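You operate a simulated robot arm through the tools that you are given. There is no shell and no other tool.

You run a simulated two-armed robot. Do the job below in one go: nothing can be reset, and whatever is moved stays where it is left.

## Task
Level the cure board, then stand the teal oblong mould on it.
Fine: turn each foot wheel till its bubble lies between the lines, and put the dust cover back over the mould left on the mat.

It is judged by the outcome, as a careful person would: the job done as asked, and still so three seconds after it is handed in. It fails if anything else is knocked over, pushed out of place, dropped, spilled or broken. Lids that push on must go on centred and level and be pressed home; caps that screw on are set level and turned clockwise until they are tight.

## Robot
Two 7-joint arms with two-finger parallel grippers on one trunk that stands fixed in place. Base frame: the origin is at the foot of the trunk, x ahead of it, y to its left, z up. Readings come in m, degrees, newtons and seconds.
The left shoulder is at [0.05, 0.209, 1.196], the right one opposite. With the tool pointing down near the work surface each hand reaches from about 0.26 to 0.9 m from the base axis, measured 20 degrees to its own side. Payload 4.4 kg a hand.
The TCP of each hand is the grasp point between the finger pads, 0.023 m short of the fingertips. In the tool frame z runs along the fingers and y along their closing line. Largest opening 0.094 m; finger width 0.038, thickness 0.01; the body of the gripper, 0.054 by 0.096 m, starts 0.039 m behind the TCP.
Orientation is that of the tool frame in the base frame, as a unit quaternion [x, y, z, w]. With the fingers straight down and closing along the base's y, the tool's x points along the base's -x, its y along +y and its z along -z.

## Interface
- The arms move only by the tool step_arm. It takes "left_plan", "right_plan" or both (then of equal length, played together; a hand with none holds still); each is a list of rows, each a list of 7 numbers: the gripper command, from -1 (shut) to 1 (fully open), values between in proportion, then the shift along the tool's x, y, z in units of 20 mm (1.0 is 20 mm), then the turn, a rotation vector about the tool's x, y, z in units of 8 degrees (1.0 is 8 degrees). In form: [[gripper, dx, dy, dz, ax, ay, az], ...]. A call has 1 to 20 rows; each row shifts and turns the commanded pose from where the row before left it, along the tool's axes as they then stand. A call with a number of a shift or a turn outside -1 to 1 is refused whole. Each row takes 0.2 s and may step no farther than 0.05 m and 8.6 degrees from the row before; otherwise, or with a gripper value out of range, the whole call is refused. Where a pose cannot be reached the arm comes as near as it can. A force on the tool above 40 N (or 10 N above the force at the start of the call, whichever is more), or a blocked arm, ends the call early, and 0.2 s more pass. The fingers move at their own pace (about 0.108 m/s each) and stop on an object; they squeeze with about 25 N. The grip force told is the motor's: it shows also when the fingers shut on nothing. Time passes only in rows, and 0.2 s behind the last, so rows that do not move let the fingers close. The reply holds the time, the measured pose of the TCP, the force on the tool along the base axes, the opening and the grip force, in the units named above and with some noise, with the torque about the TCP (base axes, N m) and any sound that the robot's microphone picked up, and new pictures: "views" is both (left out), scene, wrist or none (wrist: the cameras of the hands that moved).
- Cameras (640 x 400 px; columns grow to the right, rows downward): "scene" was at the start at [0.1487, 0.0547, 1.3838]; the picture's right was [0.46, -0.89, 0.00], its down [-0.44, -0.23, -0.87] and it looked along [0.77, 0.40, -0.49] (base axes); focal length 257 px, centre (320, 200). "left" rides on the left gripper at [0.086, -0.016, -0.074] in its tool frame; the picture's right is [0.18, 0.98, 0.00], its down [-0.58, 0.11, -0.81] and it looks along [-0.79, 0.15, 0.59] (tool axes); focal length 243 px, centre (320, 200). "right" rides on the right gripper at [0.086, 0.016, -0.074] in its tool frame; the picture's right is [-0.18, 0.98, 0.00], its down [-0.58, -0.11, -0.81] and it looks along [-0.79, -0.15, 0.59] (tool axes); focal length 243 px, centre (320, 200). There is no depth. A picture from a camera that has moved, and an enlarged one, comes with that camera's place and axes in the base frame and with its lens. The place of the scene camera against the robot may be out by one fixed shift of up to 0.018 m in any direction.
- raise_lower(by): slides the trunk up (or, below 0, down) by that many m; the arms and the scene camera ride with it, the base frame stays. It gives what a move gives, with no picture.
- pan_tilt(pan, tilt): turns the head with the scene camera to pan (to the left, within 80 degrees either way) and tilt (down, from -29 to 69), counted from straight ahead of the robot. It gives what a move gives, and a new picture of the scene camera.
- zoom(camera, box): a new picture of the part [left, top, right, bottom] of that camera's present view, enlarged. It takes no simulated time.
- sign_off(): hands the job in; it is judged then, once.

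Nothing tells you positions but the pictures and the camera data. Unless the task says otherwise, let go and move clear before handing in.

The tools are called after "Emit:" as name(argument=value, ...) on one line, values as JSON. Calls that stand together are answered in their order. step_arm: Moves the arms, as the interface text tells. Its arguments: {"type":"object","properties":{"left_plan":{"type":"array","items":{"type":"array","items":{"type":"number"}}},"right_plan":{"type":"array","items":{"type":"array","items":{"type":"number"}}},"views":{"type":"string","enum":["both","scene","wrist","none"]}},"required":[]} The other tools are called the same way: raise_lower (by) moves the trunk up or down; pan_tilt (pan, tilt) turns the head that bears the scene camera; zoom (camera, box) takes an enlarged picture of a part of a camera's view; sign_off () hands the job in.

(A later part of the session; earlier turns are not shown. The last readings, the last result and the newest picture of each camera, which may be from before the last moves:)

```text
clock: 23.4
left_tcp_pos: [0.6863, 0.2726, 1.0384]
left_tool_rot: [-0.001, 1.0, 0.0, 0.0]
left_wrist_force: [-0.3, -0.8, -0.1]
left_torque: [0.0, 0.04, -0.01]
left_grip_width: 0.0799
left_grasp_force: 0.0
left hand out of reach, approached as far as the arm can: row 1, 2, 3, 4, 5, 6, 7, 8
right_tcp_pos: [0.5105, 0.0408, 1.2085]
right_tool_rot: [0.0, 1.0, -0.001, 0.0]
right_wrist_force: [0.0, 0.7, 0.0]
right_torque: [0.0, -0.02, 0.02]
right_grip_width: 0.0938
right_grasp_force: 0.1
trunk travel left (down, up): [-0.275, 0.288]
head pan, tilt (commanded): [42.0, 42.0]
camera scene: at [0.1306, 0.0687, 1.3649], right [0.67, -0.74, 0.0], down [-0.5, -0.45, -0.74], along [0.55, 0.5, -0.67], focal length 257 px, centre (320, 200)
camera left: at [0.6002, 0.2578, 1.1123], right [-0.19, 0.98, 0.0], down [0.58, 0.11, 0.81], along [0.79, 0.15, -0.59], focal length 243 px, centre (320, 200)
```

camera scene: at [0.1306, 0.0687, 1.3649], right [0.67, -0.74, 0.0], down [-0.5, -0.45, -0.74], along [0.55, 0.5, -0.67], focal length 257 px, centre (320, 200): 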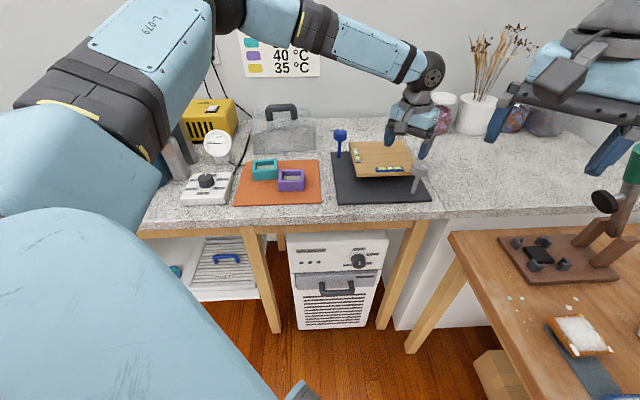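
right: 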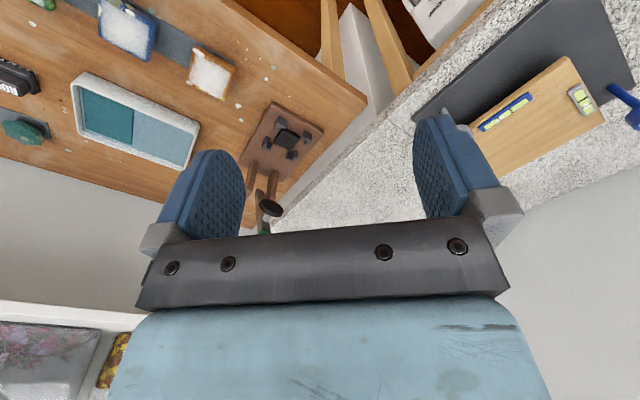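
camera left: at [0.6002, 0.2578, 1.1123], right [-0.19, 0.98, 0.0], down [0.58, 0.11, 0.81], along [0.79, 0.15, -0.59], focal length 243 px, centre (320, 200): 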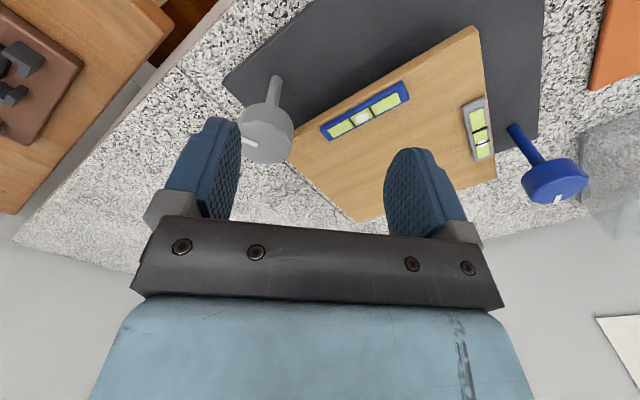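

The left arm hit some joint limit here and slid back. I'll draw the hand back toward the robot so the arm takes a more bent posture, and then try extending toward the grey wheel from there.

Emit:
step_arm(left_plan=[[0.7, 1, 0, -0.5, 0, 0, 0], [0.7, 1, 0, -0.5, 0, 0, 0], [0.7, 1, 0, -0.5, 0, 0, 0], [0.7, 1, 0, 0, 0, 0, 0], [0.7, 1, 0, 0, 0, 0, 0], [0.7, 1, 0, 0, 0, 0, 0], [0.7, 1, 0, 0, 0, 0, 0], [0.7, 1, 0, 0, 0, 0, 0]], views="both")

```text
clock: 25.2
left_tcp_pos: [0.5248, 0.2713, 1.0695]
left_tool_rot: [0.0, 1.0, 0.0, -0.001]
left_wrist_force: [0.2, 0.1, -0.8]
left_torque: [0.0, -0.03, 0.02]
left_grip_width: 0.0798
left_grasp_force: 0.0
right_tcp_pos: [0.5086, 0.0406, 1.2081]
right_tool_rot: [0.0, 1.0, -0.001, 0.0]
right_wrist_force: [0.1, 0.2, 0.3]
right_torque: [-0.03, -0.02, 0.01]
right_grip_width: 0.0939
right_grasp_force: 0.1
trunk travel left (down, up): [-0.275, 0.288]
head pan, tilt (commanded): [42.0, 42.0]
camera scene: at [0.13, 0.0686, 1.365], right [0.67, -0.74, 0.0], down [-0.5, -0.45, -0.74], along [0.55, 0.5, -0.67], focal length 257 px, centre (320, 200)
camera left: at [0.4386, 0.2574, 1.1428], right [-0.19, 0.98, 0.0], down [0.58, 0.11, 0.81], along [0.79, 0.15, -0.59], focal length 243 px, centre (320, 200)
```

scene: 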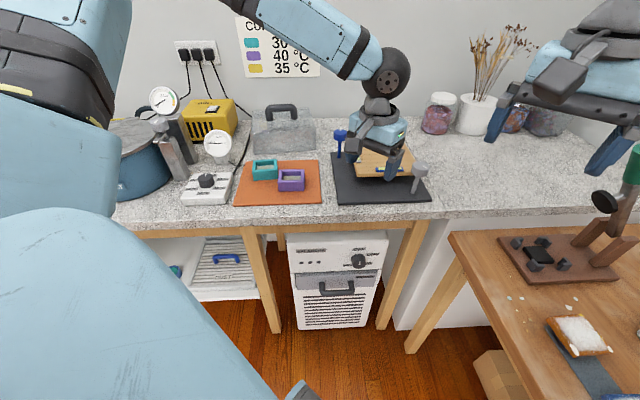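
left: 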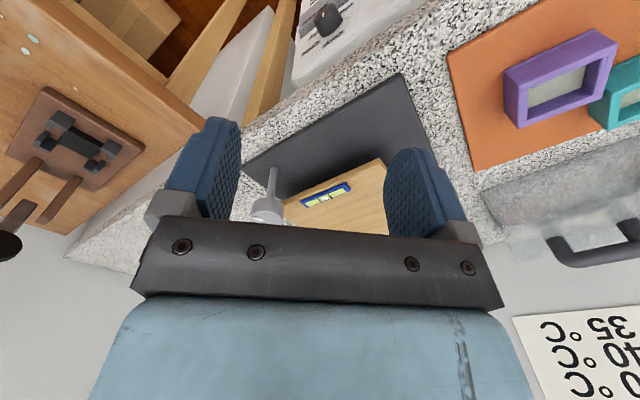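

The hand is free again and its commands follow the true pose. I'll extend toward the grey wheel from here, at about z=1.01.

Emit:
step_arm(left_plan=[[0.7, 0, -0.6, 0.6, 0, 0, 0], [0.7, -0.5, -0.6, 0.6, 0, 0, 0], [0.7, -1, -0.4, 0.6, 0, 0, 0], [0.7, -1, 0, 0.6, 0, 0, 0], [0.7, -1, 0, 0.3, 0, 0, 0], [0.7, -1, 0, 0.3, 0, 0, 0], [0.7, -1, 0, 0, 0, 0, 0], [0.7, -1, 0, 0, 0, 0, 0], [0.7, -1, 0, 0, 0, 0, 0], [0.7, -1, 0, 0, 0, 0, 0]], views="both")

```text
clock: 27.4
left_tcp_pos: [0.6721, 0.262, 1.0218]
left_tool_rot: [-0.001, 1.0, -0.001, 0.0]
left_wrist_force: [0.1, 0.1, 0.4]
left_torque: [0.0, 0.01, -0.01]
left_grip_width: 0.0796
left_grasp_force: 0.1
left hand out of reach, approached as far as the arm can: row 8, 9, 10
right_tcp_pos: [0.5094, 0.0403, 1.2071]
right_tool_rot: [0.0, 1.0, 0.0, 0.001]
right_wrist_force: [0.8, 0.6, 0.2]
right_torque: [0.0, -0.02, 0.03]
right_grip_width: 0.0942
right_grasp_force: 0.0
trunk travel left (down, up): [-0.275, 0.288]
head pan, tilt (commanded): [42.0, 42.0]
camera scene: at [0.1307, 0.0688, 1.3649], right [0.67, -0.74, 0.0], down [-0.5, -0.45, -0.74], along [0.55, 0.5, -0.67], focal length 257 px, centre (320, 200)
camera left: at [0.5852, 0.2482, 1.0964], right [-0.19, 0.98, 0.0], down [0.58, 0.11, 0.81], along [0.79, 0.15, -0.59], focal length 243 px, centre (320, 200)
```

scene: 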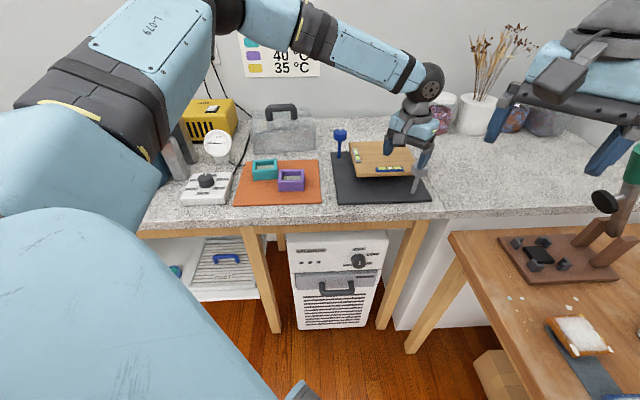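
left: 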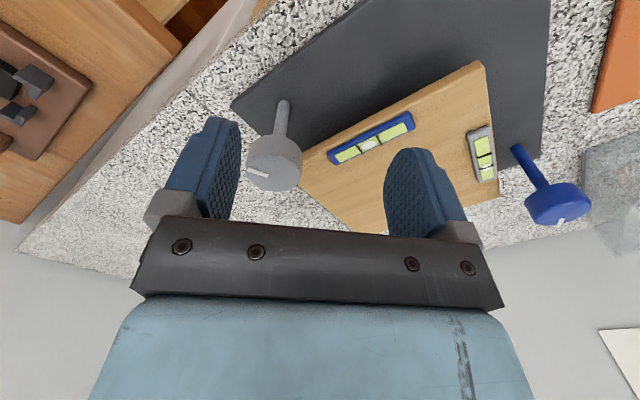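

The limit comes back at about the same place, so a wrist or arm joint limit is likely. I'll test whether turning the hand clockwise about the vertical lets it reach farther.

Emit:
step_arm(left_plan=[[0.7, 0.5, 0, 0, 0, 0, 0], [0.7, 0, 0, 0, 0, 0, 1], [0.7, 0, 0, 0, 0, 0, 1], [0.7, 0, 0, 0, 0, 0, 1], [0.7, 0, 0, 0, 0, 0, 1], [0.7, 0, 0, 0, 0, 0, 1], [0.7, -0.766, 0.643, 0, 0, 0, 0], [0.7, -0.766, 0.643, 0, 0, 0, 0], [0.7, -0.766, 0.643, 0, 0, 0, 0]], views="scene")

```text
clock: 29.4
left_tcp_pos: [0.6941, 0.2849, 1.0347]
left_tool_rot: [0.342, 0.94, 0.0, 0.001]
left_wrist_force: [0.1, -0.5, -0.5]
left_torque: [0.0, 0.01, -0.02]
left_grip_width: 0.0798
left_grasp_force: 0.0
left hand out of reach, approached as far as the arm can: row 7, 8, 9
right_tcp_pos: [0.5094, 0.0408, 1.2074]
right_tool_rot: [0.0, 1.0, -0.001, 0.0]
right_wrist_force: [0.4, -0.6, 0.1]
right_torque: [-0.01, 0.0, 0.0]
right_grip_width: 0.094
right_grasp_force: 0.2
trunk travel left (down, up): [-0.275, 0.288]
head pan, tilt (commanded): [42.0, 42.0]
camera scene: at [0.131, 0.0688, 1.3649], right [0.67, -0.74, 0.0], down [-0.5, -0.45, -0.74], along [0.55, 0.5, -0.67], focal length 257 px, centre (320, 200)
```

scene: 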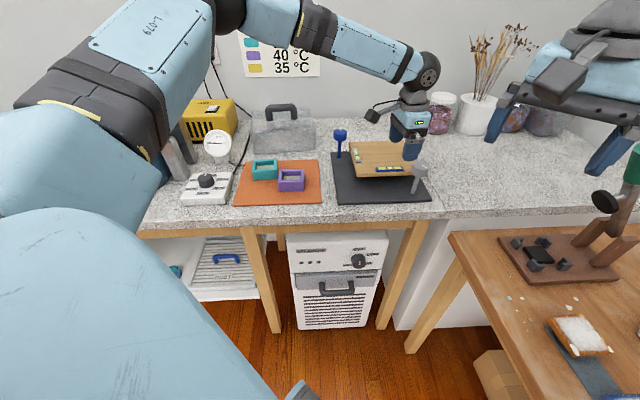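

Turning the hand doesn't matter, since the limit stays on the same surface. I'll draw back, raise the hand and lower the trunk about 0.1 m so the hand is higher relative to its shoulder, then retry.

Emit:
step_arm(left_plan=[[0.7, 0.766, -0.643, -0.5, 0, 0, -1], [0.7, 1, 0, -1, 0, 0, -1], [0.7, 1, 0, -1, 0, 0, -1], [0.7, 1, 0, -1, 0, 0, -1], [0.7, 1, 0, -1, 0, 0, -1], [0.7, 0, 0, -1, 0, 0, 0]], views="none")

Emit:
raise_lower(by=-0.1)

```text
clock: 30.8
left_tcp_pos: [0.6, 0.3114, 1.1436]
left_tool_rot: [-0.002, 1.0, 0.0, 0.0]
left_wrist_force: [-0.1, -0.2, 0.1]
left_torque: [0.01, 0.02, -0.01]
left_grip_width: 0.08
left_grasp_force: 0.0
right_tcp_pos: [0.5093, 0.0393, 1.2075]
right_tool_rot: [0.0, 1.0, 0.001, 0.0]
right_wrist_force: [0.7, 0.2, 0.1]
right_torque: [-0.01, 0.04, -0.02]
right_grip_width: 0.094
right_grasp_force: 0.0
trunk travel left (down, up): [-0.275, 0.288]
head pan, tilt (commanded): [42.0, 42.0]
```

```text
clock: 32.1
left_tcp_pos: [0.5975, 0.3104, 1.0441]
left_tool_rot: [-0.001, 1.0, 0.0, 0.001]
left_wrist_force: [0.5, -0.6, 0.3]
left_torque: [0.01, 0.02, -0.01]
left_grip_width: 0.0799
left_grasp_force: 0.0
right_tcp_pos: [0.5094, 0.041, 1.1071]
right_tool_rot: [0.0, 1.0, 0.0, 0.0]
right_wrist_force: [-0.8, -0.6, -0.9]
right_torque: [-0.02, 0.01, 0.02]
right_grip_width: 0.094
right_grasp_force: 0.1
trunk travel left (down, up): [-0.175, 0.388]
head pan, tilt (commanded): [42.0, 42.0]
```

Emit:
step_arm(left_plan=[[0.7, -0.5, -1, 0, 0, 0, 0], [0.7, -1, -1, 0.5, 0, 0, 0], [0.7, -1, -1, 0.5, 0, 0, 0], [0.7, -1, -0.6, 0.5, 0, 0, 0], [0.7, -1, 0, 0, 0, 0, 0], [0.7, -1, 0, 0, 0, 0, 0]], views="both")

```text
clock: 33.5
left_tcp_pos: [0.6927, 0.2515, 1.0158]
left_tool_rot: [-0.001, 1.0, 0.0, 0.0]
left_wrist_force: [0.3, 0.9, -0.4]
left_torque: [0.01, -0.05, 0.05]
left_grip_width: 0.08
left_grasp_force: 0.0
left hand out of reach, approached as far as the arm can: row 5, 6
right_tcp_pos: [0.5099, 0.0407, 1.1082]
right_tool_rot: [0.0, 1.0, 0.0, -0.001]
right_wrist_force: [0.3, 0.1, -0.1]
right_torque: [-0.01, 0.0, 0.0]
right_grip_width: 0.0939
right_grasp_force: 0.1
trunk travel left (down, up): [-0.175, 0.388]
head pan, tilt (commanded): [42.0, 42.0]
camera scene: at [0.1307, 0.0686, 1.2649], right [0.67, -0.74, 0.0], down [-0.5, -0.45, -0.74], along [0.55, 0.5, -0.67], focal length 257 px, centre (320, 200)
camera left: at [0.6068, 0.2361, 1.091], right [-0.19, 0.98, 0.0], down [0.58, 0.11, 0.81], along [0.79, 0.15, -0.59], focal length 243 px, centre (320, 200)
```

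scene: 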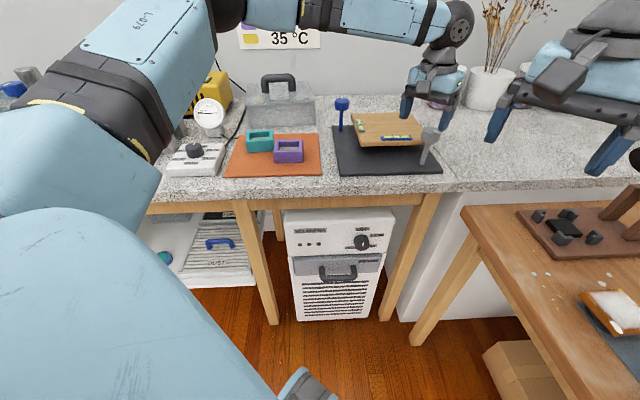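
left: 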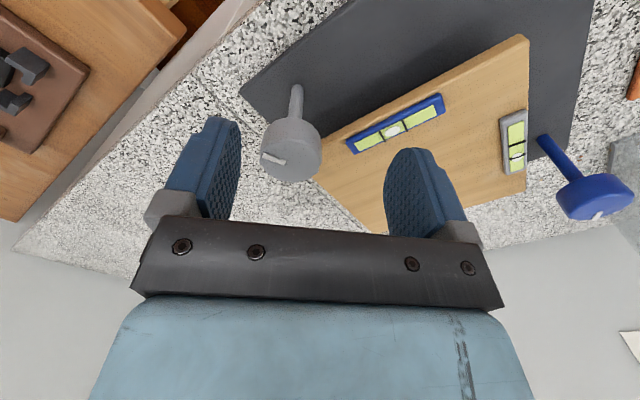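

Lowering helped only a little; the elbow seems to be what's limited. Tilting the hand forward about its closing axis keeps the pads square to the wheel's side while bringing the wrist back, so I'll back off and pitch the fingers 32° forward.

Emit:
step_arm(left_plan=[[0.7, 1, 0, -0.5, 0, 0, 0], [0.7, 1, 0, -0.5, 0, 0, 0], [0.7, 0, 0, 0, 0, -1, 0], [0.7, 0, 0, 0, 0, -1, 0], [0.7, 0, 0, 0, 0, -1, 0], [0.7, 0, 0, 0, 0, -1, 0]], views="both")

```text
clock: 34.9
left_tcp_pos: [0.6527, 0.2524, 1.0377]
left_tool_rot: [0.0, 0.961, 0.0, 0.277]
left_wrist_force: [-0.6, 0.1, 0.2]
left_torque: [0.01, 0.0, 0.04]
left_grip_width: 0.0797
left_grasp_force: 0.2
right_tcp_pos: [0.5087, 0.0414, 1.1077]
right_tool_rot: [0.0, 1.0, 0.0, -0.001]
right_wrist_force: [0.3, 0.3, -0.9]
right_torque: [-0.01, 0.02, 0.02]
right_grip_width: 0.094
right_grasp_force: 0.0
trunk travel left (down, up): [-0.175, 0.388]
head pan, tilt (commanded): [42.0, 42.0]
camera scene: at [0.1303, 0.0684, 1.265], right [0.67, -0.74, 0.0], down [-0.5, -0.45, -0.74], along [0.55, 0.5, -0.67], focal length 257 px, centre (320, 200)
camera left: at [0.5397, 0.2373, 1.0544], right [-0.16, 0.98, -0.1], down [0.06, 0.11, 0.99], along [0.99, 0.15, -0.08], focal length 243 px, centre (320, 200)
```

scene: 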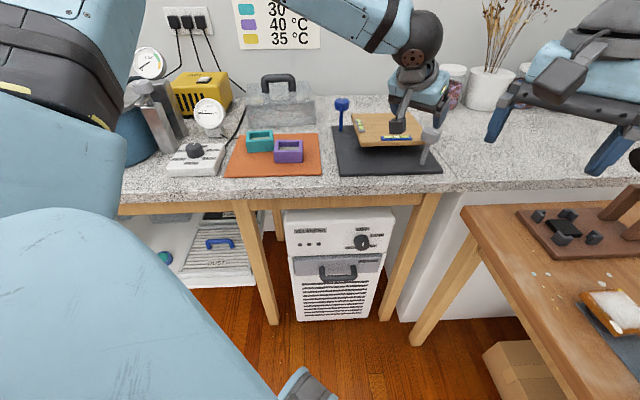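
left: 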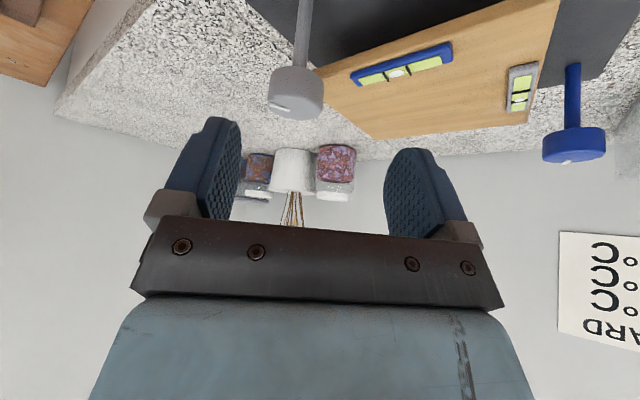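

The hand is pitched 32° forward with free reach. Next I'll move to a point about 6 cm back along the approach line to the grey wheel and look.

Emit:
step_arm(left_plan=[[0.7, -0.453, -0.24, 0.948, 0, 0, 0], [0.7, -0.453, -0.24, 0.948, 0, 0, 0], [0.7, -0.453, -0.24, 0.948, 0, 0, 0], [0.7, 0, 0, 0, 0, 0, 0]], views="both")

```text
clock: 35.9
left_tcp_pos: [0.7051, 0.237, 1.0035]
left_tool_rot: [-0.001, 0.961, 0.0, 0.276]
left_wrist_force: [1.3, -0.4, -0.1]
left_torque: [-0.01, 0.02, -0.03]
left_grip_width: 0.08
left_grasp_force: 0.1
right_tcp_pos: [0.5086, 0.0406, 1.1097]
right_tool_rot: [0.0, 1.0, 0.0, 0.0]
right_wrist_force: [-0.7, -0.4, 0.2]
right_torque: [0.01, -0.01, 0.02]
right_grip_width: 0.0941
right_grasp_force: 0.0
trunk travel left (down, up): [-0.175, 0.388]
head pan, tilt (commanded): [42.0, 42.0]
camera scene: at [0.1301, 0.0686, 1.2651], right [0.67, -0.74, 0.0], down [-0.5, -0.45, -0.74], along [0.55, 0.5, -0.67], focal length 257 px, centre (320, 200)
camera left: at [0.5925, 0.2227, 1.0206], right [-0.16, 0.98, -0.1], down [0.06, 0.11, 0.99], along [0.99, 0.15, -0.08], focal length 243 px, centre (320, 200)
```

scene: 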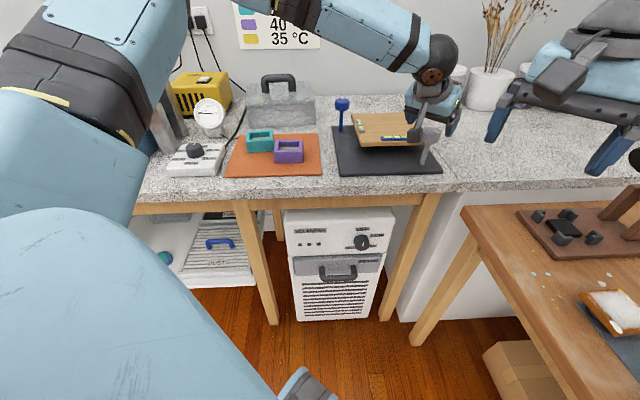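
left: 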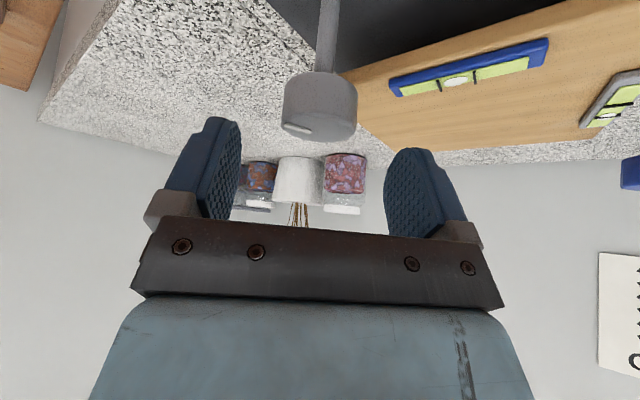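

No reach limit now. The grey wheel lies dead ahead between the fingers at about [0.735, 0.238, 0.95]. I'll advance along the fingers to straddle it.

Emit:
step_arm(left_plan=[[0.7, 0.04, 0.01, 0.766, 0, 0, 0], [0.7, 0.04, 0.01, 0.766, 0, 0, 0], [0.7, 0.04, 0.01, 0.766, 0, 0, 0], [0.7, 0.04, 0.01, 0.766, 0, 0, 0], [0.7, 0, 0, 0, 0, 0, 0]], views="both")

```text
clock: 37.1
left_tcp_pos: [0.7314, 0.2389, 0.9529]
left_tool_rot: [0.0, 0.96, 0.0, 0.278]
left_wrist_force: [-14.1, 1.1, 19.0]
left_torque: [1.07, 0.33, 0.74]
left_grip_width: 0.0806
left_grasp_force: 0.4
right_tcp_pos: [0.5075, 0.0403, 1.1103]
right_tool_rot: [0.0, 1.0, 0.001, 0.002]
right_wrist_force: [-0.1, 0.0, 0.4]
right_torque: [0.02, -0.02, -0.01]
right_grip_width: 0.0937
right_grasp_force: 0.0
trunk travel left (down, up): [-0.175, 0.388]
head pan, tilt (commanded): [42.0, 42.0]
camera scene: at [0.1269, 0.0679, 1.2658], right [0.67, -0.74, 0.0], down [-0.49, -0.45, -0.75], along [0.55, 0.5, -0.67], focal length 257 px, centre (320, 200)
camera left: at [0.6191, 0.2236, 0.9699], right [-0.16, 0.98, -0.1], down [0.06, 0.11, 0.99], along [0.99, 0.15, -0.08], focal length 243 px, centre (320, 200)
```

scene: 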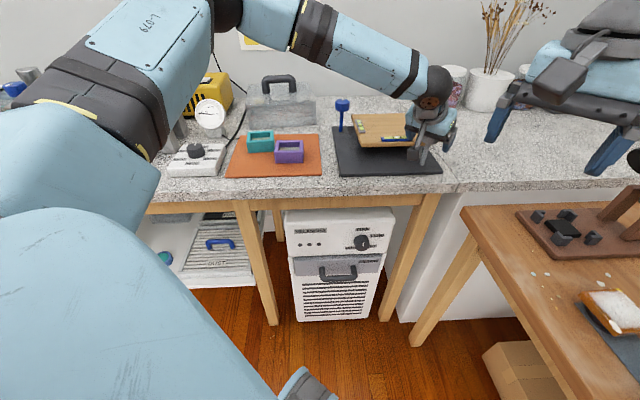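
left: 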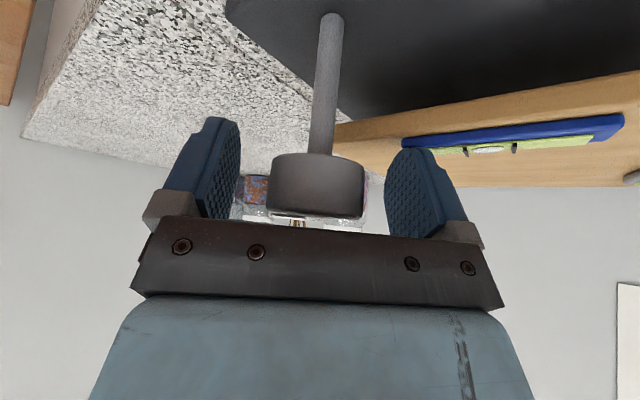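

The wrist reads about 24 N pushing back along the fingers, and the torque puts the contact on the left finger, probably the board or vial. I'll back off at once and look.

Emit:
step_arm(left_plan=[[0.7, 0, 0, -0.8, 0, 0, 0], [0.7, 0, 0, -0.8, 0, 0, 0], [0.7, 0, 0, 0, 0, 0, 0]], views="both")

Emit:
zoom(camera="scene", box=[320, 80, 480, 190])

Emit:
zoom(camera="left", box=[200, 20, 480, 220])

Emit:
zoom(camera="right", box=[380, 50, 640, 250])

```text
clock: 37.9
left_tcp_pos: [0.7187, 0.2386, 0.9749]
left_tool_rot: [-0.001, 0.961, 0.001, 0.276]
left_wrist_force: [0.1, -0.1, -0.4]
left_torque: [-0.03, -0.01, -0.06]
left_grip_width: 0.0798
left_grasp_force: 0.1
right_tcp_pos: [0.5099, 0.041, 1.1077]
right_tool_rot: [0.0, 1.0, 0.0, 0.0]
right_wrist_force: [-0.6, 0.2, 0.9]
right_torque: [-0.03, 0.03, 0.02]
right_grip_width: 0.0942
right_grasp_force: 0.0
trunk travel left (down, up): [-0.175, 0.388]
head pan, tilt (commanded): [42.0, 42.0]
camera scene: at [0.1309, 0.0688, 1.2648], right [0.67, -0.74, 0.0], down [-0.5, -0.45, -0.74], along [0.55, 0.5, -0.67], focal length 257 px, centre (320, 200)
camera left: at [0.6053, 0.2237, 0.9921], right [-0.16, 0.98, -0.1], down [0.07, 0.11, 0.99], along [0.99, 0.15, -0.08], focal length 243 px, centre (320, 200)
```

scene: 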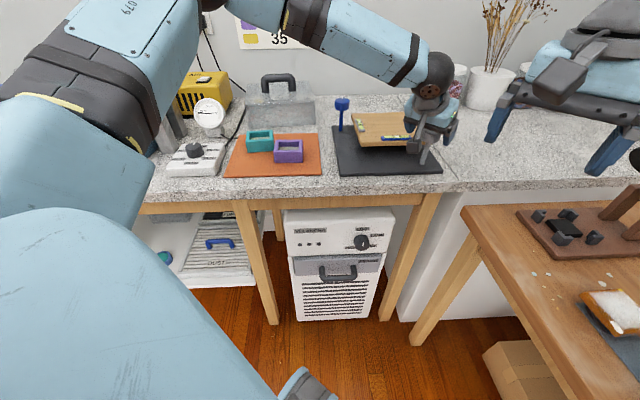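
left: 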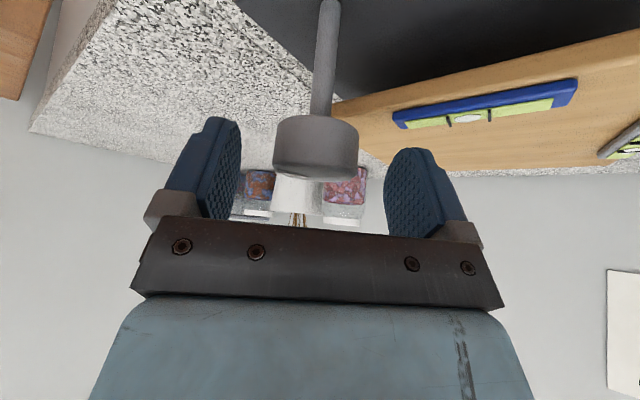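

```text
3.64 times, centred on (400, 135) of scene
camera zoom: at [0.1309, 0.0688, 1.2648], right [0.67, -0.74, 0.0], down [-0.5, -0.45, -0.74], along [0.55, 0.5, -0.67], focal length 935 px, centre (29, 436)
```

zoom: 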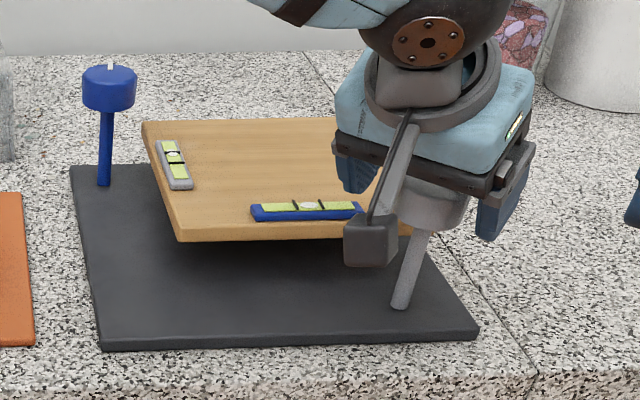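

```text
2.00 times, centred on (340, 120) of left
camera zoom: at [0.6053, 0.2237, 0.9921], right [-0.16, 0.98, -0.1], down [0.07, 0.11, 0.99], along [0.99, 0.15, -0.08], focal length 485 px, centre (280, 360)
```

zoom: 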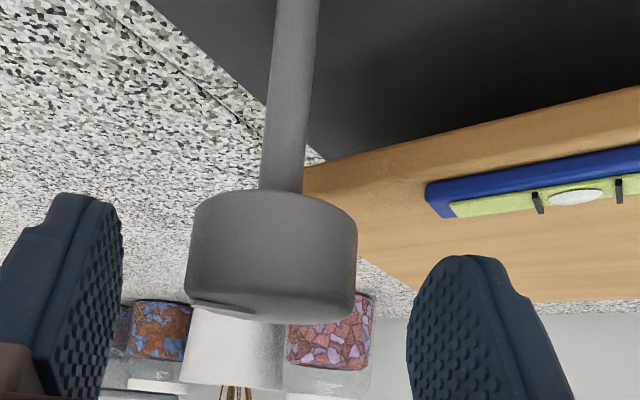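

```text
2.00 times, centred on (510, 150) of right
camera zoom: at [0.4247, 0.0569, 1.1823], right [0.18, 0.98, 0.0], down [0.58, -0.11, 0.81], along [0.79, -0.15, -0.59], focal length 485 px, centre (-60, 300)
```

zoom: 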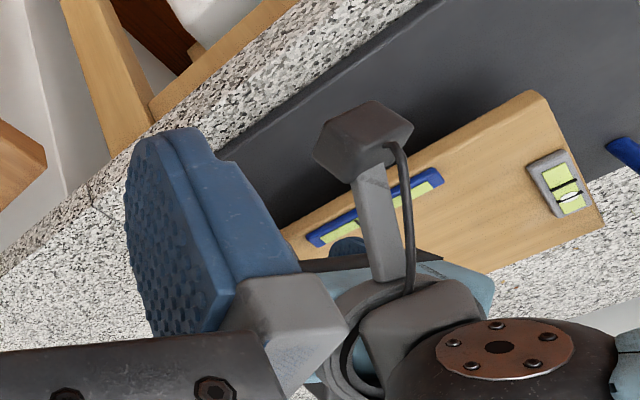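

Nothing was displaced; the left fingertip had met the end of the blue vial, whose top is at z≈0.932. I'll narrow the opening to about 62 mm, which keeps that finger inside the vial's end, then advance to a slightly higher grip at z≈0.962.

Emit:
step_arm(left_plan=[[0.32, 0, 0, 0, 0, 0, 0], [0.32, 0, 0, 0, 0, 0, 0], [0.32, -0.173, 0, 0.49, 0, 0, 0], [0.32, -0.173, 0, 0.49, 0, 0, 0], [0.32, 0, 0, 0, 0, 0, 0]], views="wrist")

```text
clock: 39.1
left_tcp_pos: [0.7339, 0.239, 0.9632]
left_tool_rot: [-0.001, 0.961, 0.001, 0.276]
left_wrist_force: [0.5, -0.2, 0.2]
left_torque: [0.0, 0.02, 0.01]
left_grip_width: 0.0623
left_grasp_force: 0.1
right_tcp_pos: [0.5097, 0.0409, 1.1086]
right_tool_rot: [0.0, 1.0, 0.0, 0.0]
right_wrist_force: [-0.8, -0.4, -0.7]
right_torque: [0.01, -0.03, 0.02]
right_grip_width: 0.0941
right_grasp_force: 0.0
trunk travel left (down, up): [-0.175, 0.388]
head pan, tilt (commanded): [42.0, 42.0]
camera left: at [0.622, 0.2238, 0.9798], right [-0.16, 0.98, -0.1], down [0.07, 0.11, 0.99], along [0.99, 0.15, -0.08], focal length 243 px, centre (320, 200)
```

left: 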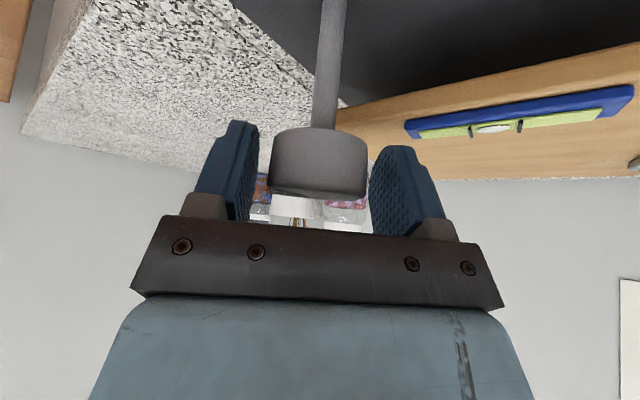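

The hand is clear of everything and straddling the grey wheel. I'll close on it and make a small test turn counter-clockwise about the vertical.

Emit:
step_arm(left_plan=[[-1, 0, 0.08, 0, 0, 0, 0], [-1, 0, 0, 0, 0, 0, 0], [-1, 0, 0, 0, 0, 0, 0], [-1, 0, 0, 0, 0, 0, 0]], views="wrist")

Emit:
zoom(camera="scene", box=[350, 110, 410, 150])

Emit:
zoom(camera="right", box=[560, 110, 640, 160])

```text
clock: 40.1
left_tcp_pos: [0.7341, 0.2373, 0.9619]
left_tool_rot: [0.001, 0.961, 0.001, 0.276]
left_wrist_force: [-11.9, -29.1, -12.4]
left_torque: [-0.8, -0.54, 0.09]
left_grip_width: 0.0429
left_grasp_force: 44.7
right_tcp_pos: [0.5096, 0.0395, 1.1079]
right_tool_rot: [0.001, 1.0, 0.002, 0.0]
right_wrist_force: [-0.1, -0.1, -0.1]
right_torque: [0.0, -0.03, -0.02]
right_grip_width: 0.094
right_grasp_force: 0.0
trunk travel left (down, up): [-0.175, 0.388]
head pan, tilt (commanded): [42.0, 42.0]
camera left: at [0.6216, 0.2223, 0.9798], right [-0.15, 0.98, -0.1], down [0.07, 0.11, 0.99], along [0.99, 0.15, -0.08], focal length 243 px, centre (320, 200)
```

left: 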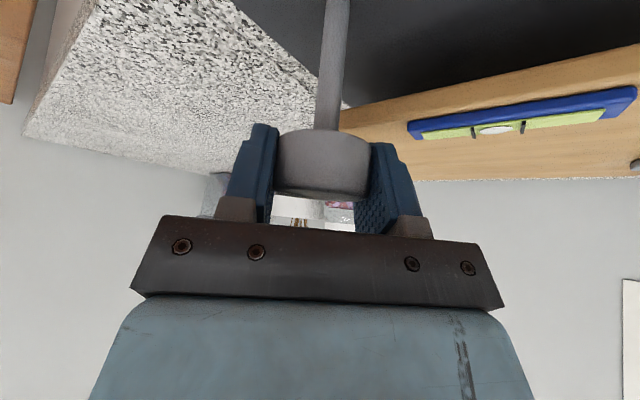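

```text
10.00 times, centred on (380, 130) of scene
camera zoom: at [0.1306, 0.0661, 1.265], right [0.67, -0.74, 0.0], down [-0.5, -0.45, -0.74], along [0.55, 0.5, -0.67], focal length 2572 px, centre (-280, 900)
```

zoom: 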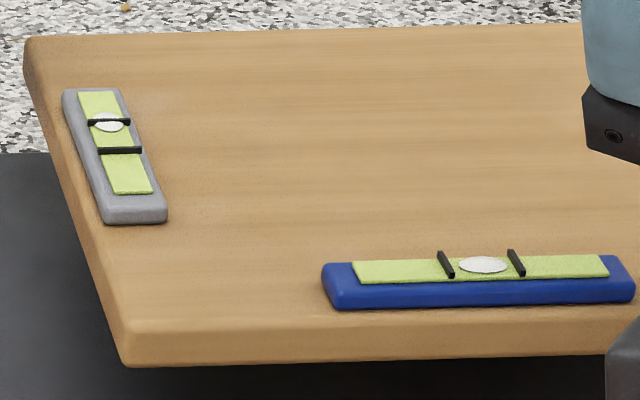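

```text
8.00 times, centred on (600, 135) of right
camera zoom: at [0.4244, 0.0543, 1.1826], right [0.18, 0.98, 0.0], down [0.58, -0.11, 0.81], along [0.79, -0.15, -0.59], focal length 1941 px, centre (-1920, 720)
```

zoom: 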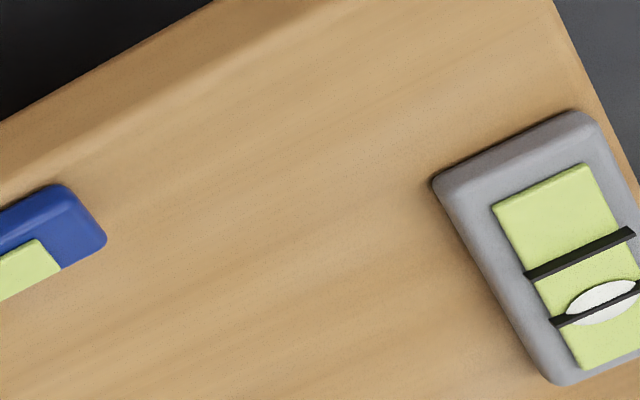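

Gripped; the side force says the wheel's axis is about 3 mm to the right of the hand. I'll relieve that, make the test turn, and watch the bubbles in the scene camera.

Emit:
step_arm(left_plan=[[-1, 0, -0.16, 0, 0, 0, 0], [-1, 0, 0, 0, -0.532, 0, -0.8465], [-1, 0, 0, 0, -0.532, 0, -0.8465], [-1, 0, 0, 0, 0, 0, 0]], views="wrist")

Emit:
zoom(camera="scene", box=[350, 110, 410, 150])

```text
clock: 40.8
left_tcp_pos: [0.734, 0.2371, 0.9621]
left_tool_rot: [-0.089, 0.957, 0.023, 0.274]
left_wrist_force: [23.5, -21.4, -12.0]
left_torque: [0.99, -1.11, 0.07]
left_grip_width: 0.0426
left_grasp_force: 45.1
left hand out of reach, approached as far as the arm can: row 2, 3
right_tcp_pos: [0.5128, 0.0404, 1.1065]
right_tool_rot: [0.001, 1.0, 0.0, -0.003]
right_wrist_force: [0.5, -0.2, -0.9]
right_torque: [-0.01, 0.02, -0.03]
right_grip_width: 0.0941
right_grasp_force: 0.1
trunk travel left (down, up): [-0.175, 0.388]
head pan, tilt (commanded): [42.0, 42.0]
stopped in row 3 (left hand): the force on the tool passed its limit at 51 N (the readings are from after the stop); the commanded pose is now the measured one
camera left: at [0.626, 0.2021, 0.9798], right [-0.33, 0.94, -0.1], down [0.04, 0.12, 0.99], along [0.94, 0.33, -0.08], focal length 243 px, centre (320, 200)
```

left: 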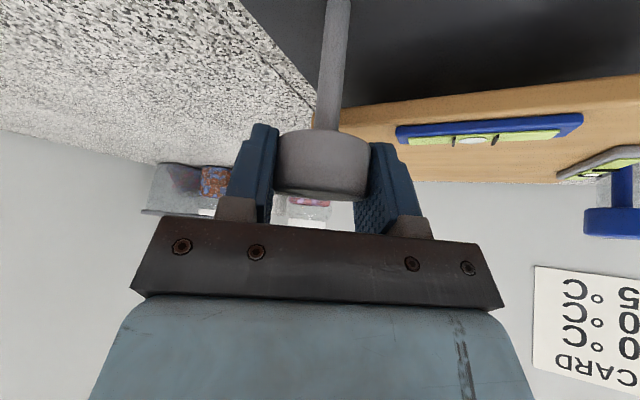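

```text
10.00 times, centred on (380, 130) of scene
camera zoom: at [0.1347, 0.0679, 1.2645], right [0.67, -0.74, 0.0], down [-0.5, -0.45, -0.74], along [0.55, 0.5, -0.67], focal length 2572 px, centre (-280, 900)
```

zoom: 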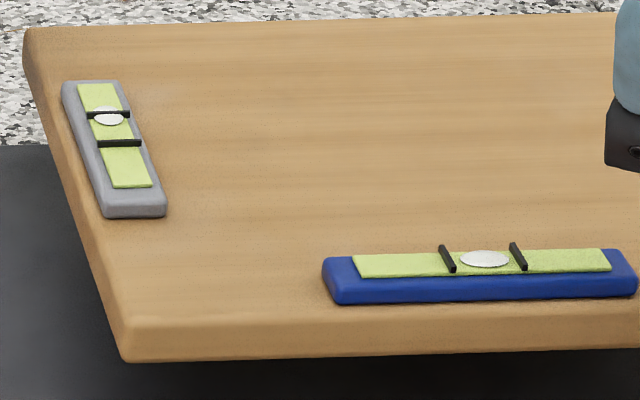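

The grey wheel drives the grey bubble, and counter-clockwise moves it inward as needed, but turning that way ran into the arm's limit. I'll let go, swing the open hand clockwise about the wheel so there's room to turn back, and then grip again.

Emit:
step_arm(left_plan=[[0.32, 0, 0, 0, 0, 0, 0], [0.32, -0.1, 0, -0.17, 0, 0, 0], [0.32, 0, 0, 0, 0.532, 0, 0.8465], [0.32, 0, 0, 0, 0.532, 0, 0.8465], [0.32, 0, 0, 0, 0.532, 0, 0.8465], [0.32, 0, 0, 0, 0.532, 0, 0.8465], [0.32, 0, 0, 0, 0.532, 0, 0.8465], [0.32, 0, 0, 0, 0.532, 0, 0.8465], [0.32, 0, 0, 0, 0, 0, 0]], views="both")

Emit:
zoom(camera="scene", box=[350, 110, 410, 150])

```text
clock: 42.8
left_tcp_pos: [0.7301, 0.2396, 0.9703]
left_tool_rot: [0.306, 0.911, -0.09, 0.263]
left_wrist_force: [0.4, -0.2, 0.5]
left_torque: [0.02, 0.03, -0.02]
left_grip_width: 0.062
left_grasp_force: 0.1
right_tcp_pos: [0.5092, 0.0408, 1.1077]
right_tool_rot: [0.001, 1.0, 0.0, 0.0]
right_wrist_force: [0.4, 0.3, -0.8]
right_torque: [-0.01, -0.06, -0.02]
right_grip_width: 0.094
right_grasp_force: 0.0
trunk travel left (down, up): [-0.175, 0.388]
head pan, tilt (commanded): [42.0, 42.0]
camera scene: at [0.1305, 0.0684, 1.265], right [0.67, -0.74, 0.0], down [-0.5, -0.45, -0.74], along [0.55, 0.5, -0.67], focal length 257 px, centre (320, 200)
camera left: at [0.6309, 0.297, 0.9866], right [0.47, 0.88, -0.1], down [0.12, 0.05, 0.99], along [0.88, -0.48, -0.08], focal length 243 px, centre (320, 200)
```

scene: 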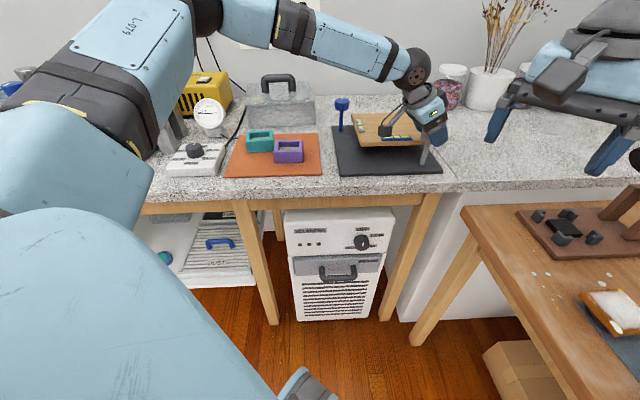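
left: 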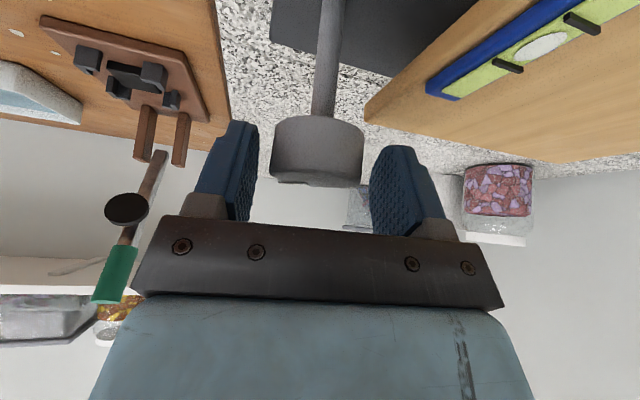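

```text
10.00 times, centred on (380, 130) of scene
camera zoom: at [0.1305, 0.0684, 1.265], right [0.67, -0.74, 0.0], down [-0.5, -0.45, -0.74], along [0.55, 0.5, -0.67], focal length 2572 px, centre (-280, 900)
```

zoom: 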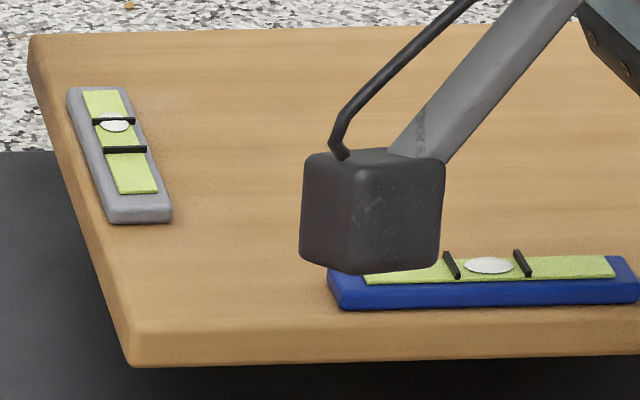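

The bubble is part-way in and needs about 40° more. The hand is now swung 37° clockwise with the wheel centred between the pads, so I'll ease forward, grip and turn counter-clockwise.

Emit:
step_arm(left_plan=[[0.32, -0.17, 0, 0.34, 0, 0, 0], [-1, 0, 0, 0, 0, 0, 0], [-1, 0, 0, 0, 0, 0, 0], [-1, 0, 0, 0, 0, 0, 0], [-1, 0, 0, 0, 0, 0, 0]], views="none")

Emit:
step_arm(left_plan=[[-1, 0, 0, 0, -0.532, 0, -0.8465], [-1, 0, 0, 0, -0.532, 0, -0.8465], [-1, 0, 0, 0, -0.532, 0, -0.8465], [-1, 0, 0, 0, 0, 0, 0]], views="wrist")

Emit:
zoom(camera="scene", box=[350, 110, 410, 150])

```text
clock: 44.0
left_tcp_pos: [0.7356, 0.2337, 0.9642]
left_tool_rot: [0.306, 0.911, -0.09, 0.262]
left_wrist_force: [-10.7, -19.5, -8.3]
left_torque: [-0.75, -1.02, 0.08]
left_grip_width: 0.0435
left_grasp_force: 45.4
right_tcp_pos: [0.5098, 0.038, 1.1079]
right_tool_rot: [0.0, 1.0, 0.0, 0.0]
right_wrist_force: [-0.7, 0.5, -1.0]
right_torque: [0.02, -0.01, -0.01]
right_grip_width: 0.094
right_grasp_force: 0.1
trunk travel left (down, up): [-0.175, 0.388]
head pan, tilt (commanded): [42.0, 42.0]
```

```text
clock: 45.0
left_tcp_pos: [0.7362, 0.2356, 0.9647]
left_tool_rot: [0.109, 0.955, -0.032, 0.275]
left_wrist_force: [-5.8, -15.5, -7.2]
left_torque: [0.72, 0.64, 0.07]
left_grip_width: 0.044
left_grasp_force: 45.4
right_tcp_pos: [0.51, 0.0395, 1.1075]
right_tool_rot: [0.0, 1.0, 0.0, 0.0]
right_wrist_force: [0.1, 0.2, 0.0]
right_torque: [0.0, 0.0, 0.02]
right_grip_width: 0.0939
right_grasp_force: 0.1
trunk travel left (down, up): [-0.175, 0.388]
head pan, tilt (commanded): [42.0, 42.0]
camera left: at [0.6228, 0.2469, 0.9823], right [0.07, 0.99, -0.1], down [0.09, 0.09, 0.99], along [0.99, -0.08, -0.08], focal length 243 px, centre (320, 200)
```

left: 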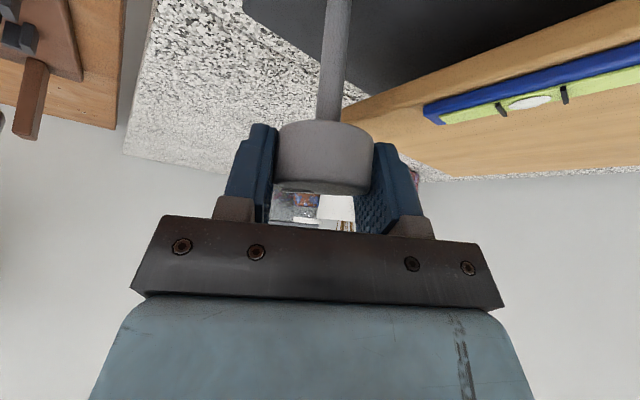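

```text
10.00 times, centred on (380, 130) of scene
camera zoom: at [0.131, 0.0672, 1.265], right [0.67, -0.74, 0.0], down [-0.5, -0.45, -0.74], along [0.55, 0.5, -0.67], focal length 2572 px, centre (-280, 900)
```

zoom: 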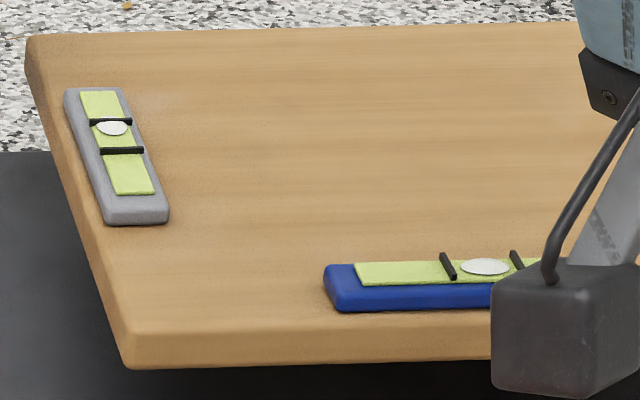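

It's moving the right way and sits about a quarter of the way between the lines. I'll turn a bit more with this grip.

Emit:
step_arm(left_plan=[[-1, 0, -0.1, 0, -0.532, 0, -0.8465], [-1, 0, 0, 0, -0.532, 0, -0.8465], [-1, 0, 0, 0, 0, 0, 0]], views="none")

Emit:
step_arm(left_plan=[[0.32, 0, 0, 0, 0, 0, 0], [0.32, 0, 0, 0, 0, 0, 0], [0.32, 0, 0, 0, 0.532, 0, 0.8465], [0.32, 0, 0, 0, 0.532, 0, 0.8465], [0.32, 0, 0, 0, 0.532, 0, 0.8465], [0.32, 0, 0, 0, 0.532, 0, 0.8465], [0.32, 0, 0, 0, 0, 0, 0]], views="wrist")

Emit:
zoom(camera="scene", box=[350, 110, 410, 150])

```text
clock: 45.8
left_tcp_pos: [0.7365, 0.2373, 0.9655]
left_tool_rot: [-0.027, 0.96, 0.006, 0.277]
left_wrist_force: [5.6, 9.6, -0.8]
left_torque: [1.36, 0.64, 0.0]
left_grip_width: 0.0436
left_grasp_force: 44.9
right_tcp_pos: [0.5105, 0.04, 1.1078]
right_tool_rot: [0.0, 1.0, 0.0, -0.001]
right_wrist_force: [0.6, -0.4, 1.0]
right_torque: [0.02, 0.01, -0.02]
right_grip_width: 0.094
right_grasp_force: 0.1
trunk travel left (down, up): [-0.175, 0.388]
head pan, tilt (commanded): [42.0, 42.0]
```

```text
clock: 47.4
left_tcp_pos: [0.7358, 0.2338, 0.9663]
left_tool_rot: [0.241, 0.93, -0.072, 0.269]
left_wrist_force: [-1.4, 0.5, 0.2]
left_torque: [-0.01, 0.02, 0.0]
left_grip_width: 0.0621
left_grasp_force: 0.0
right_tcp_pos: [0.5095, 0.0406, 1.1088]
right_tool_rot: [0.0, 1.0, 0.0, 0.0]
right_wrist_force: [0.3, -0.7, -0.7]
right_torque: [0.01, 0.01, 0.02]
right_grip_width: 0.0941
right_grasp_force: 0.1
trunk travel left (down, up): [-0.175, 0.388]
head pan, tilt (commanded): [42.0, 42.0]
camera left: at [0.6288, 0.2761, 0.9825], right [0.34, 0.93, -0.1], down [0.11, 0.07, 0.99], along [0.93, -0.35, -0.08], focal length 243 px, centre (320, 200)
```

left: 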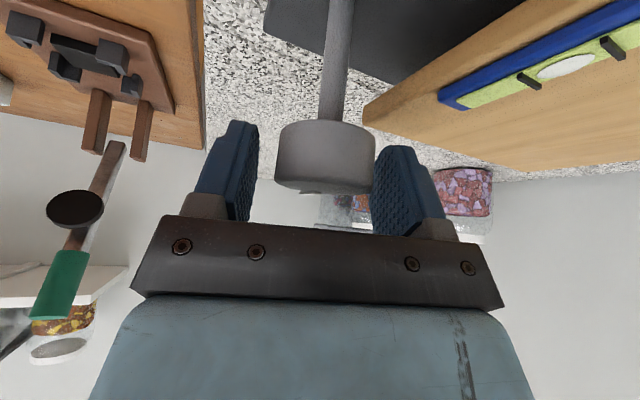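

```text
10.00 times, centred on (380, 130) of scene
camera zoom: at [0.1305, 0.0685, 1.265], right [0.67, -0.74, 0.0], down [-0.5, -0.45, -0.74], along [0.55, 0.5, -0.67], focal length 2572 px, centre (-280, 900)
```

zoom: 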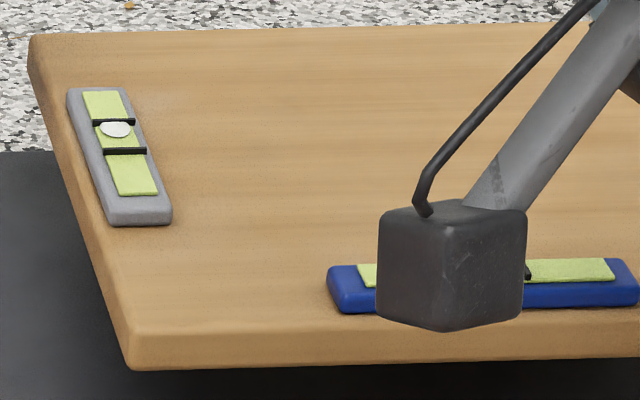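

The bubble is about a quarter of the way in. The wheel sits off-centre toward the left finger, so I'll shift the hand, swing a little further clockwise and check before gripping.

Emit:
step_arm(left_plan=[[0.32, 0, 0.23, 0, 0, 0, 0], [0.32, 0, 0, 0, 0.532, 0, 0.8465], [0.32, 0, 0, 0, 0.532, 0, 0.8465], [0.32, 0, 0, 0, 0, 0, 0]], views="wrist")

Emit:
zoom(camera="right", box=[600, 110, 660, 160])

```text
clock: 48.4
left_tcp_pos: [0.7373, 0.2392, 0.9639]
left_tool_rot: [0.368, 0.887, -0.108, 0.257]
left_wrist_force: [-0.5, -1.2, 0.6]
left_torque: [0.0, 0.01, 0.01]
left_grip_width: 0.0621
left_grasp_force: 0.0
right_tcp_pos: [0.5096, 0.0409, 1.1086]
right_tool_rot: [0.0, 1.0, 0.001, 0.001]
right_wrist_force: [0.0, 0.4, -1.3]
right_torque: [0.0, 0.0, 0.02]
right_grip_width: 0.0938
right_grasp_force: 0.0
trunk travel left (down, up): [-0.175, 0.388]
head pan, tilt (commanded): [42.0, 42.0]
camera left: at [0.6464, 0.3088, 0.9817], right [0.59, 0.8, -0.1], down [0.12, 0.04, 0.99], along [0.8, -0.59, -0.08], focal length 243 px, centre (320, 200)
```

left: 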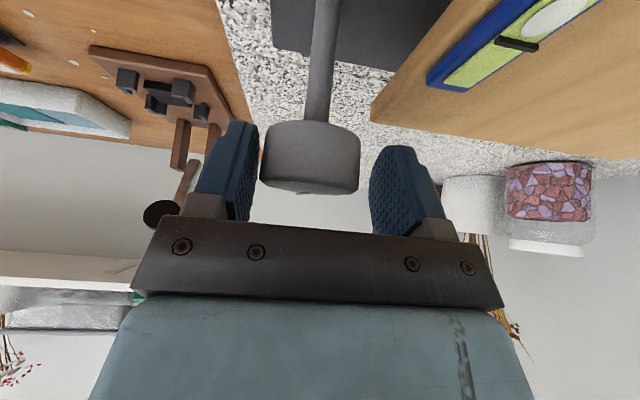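

```text
refused: 660 is not a number from 0 to 640
```

The wheel is well centred now. I'll grip and turn 32° counter-clockwise, then check the bubble.

Emit:
step_arm(left_plan=[[-1, 0, 0, 0, 0, 0, 0], [-1, 0, 0, 0, 0, 0, 0], [-1, 0, 0, 0, 0, 0, 0], [-1, 0, 0, 0, -0.532, 0, -0.8465], [-1, 0, 0, 0, -0.532, 0, -0.8465], [-1, 0, 0, 0, -0.532, 0, -0.8465], [-1, 0, 0, 0, -0.532, 0, -0.8465], [-1, 0, 0, 0, 0, 0, 0]], views="wrist")

Emit:
zoom(camera="scene", box=[350, 115, 380, 140])

Emit:
zoom(camera="right", box=[600, 120, 640, 160])

```text
clock: 49.2
left_tcp_pos: [0.7346, 0.2336, 0.964]
left_tool_rot: [0.371, 0.886, -0.11, 0.255]
left_wrist_force: [-6.6, -5.8, 2.7]
left_torque: [0.81, -0.29, 0.01]
left_grip_width: 0.0437
left_grasp_force: 44.9
right_tcp_pos: [0.5079, 0.0399, 1.1089]
right_tool_rot: [0.0, 1.0, 0.0, -0.001]
right_wrist_force: [-0.2, 0.4, -0.1]
right_torque: [-0.04, 0.02, 0.01]
right_grip_width: 0.094
right_grasp_force: 0.1
trunk travel left (down, up): [-0.175, 0.388]
head pan, tilt (commanded): [42.0, 42.0]
stopped in row 4 (left hand): the force on the tool passed its limit at 42 N (the readings are from after the stop); the commanded pose is now the measured one
camera left: at [0.6435, 0.3051, 0.982], right [0.59, 0.8, -0.1], down [0.13, 0.04, 0.99], along [0.8, -0.6, -0.08], focal length 243 px, centre (320, 200)
```

left: 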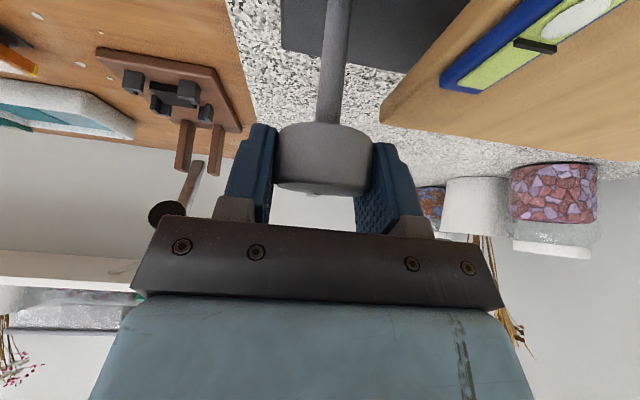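

```text
16.00 times, centred on (365, 128) of scene
camera zoom: at [0.1296, 0.0684, 1.2654], right [0.67, -0.74, 0.0], down [-0.5, -0.45, -0.74], along [0.55, 0.5, -0.67], focal length 4115 px, centre (-400, 1360)
```

zoom: 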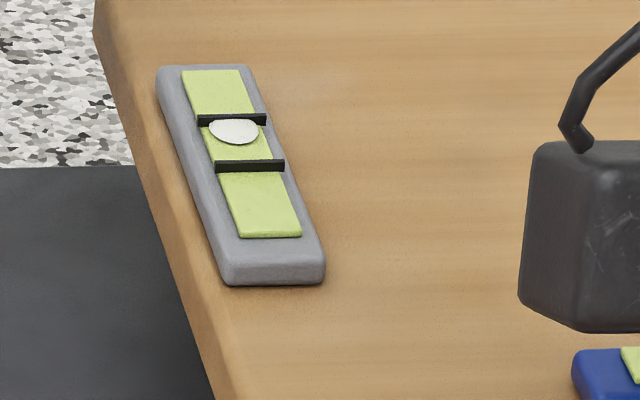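

```text
10.00 times, centred on (620, 140) of right
camera zoom: at [0.4236, 0.0565, 1.1834], right [0.18, 0.98, 0.0], down [0.58, -0.11, 0.81], along [0.79, -0.15, -0.59], focal length 2426 px, centre (-2680, 800)
```

zoom: 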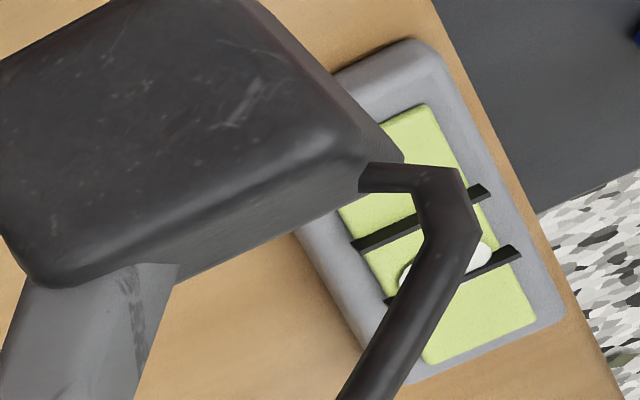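

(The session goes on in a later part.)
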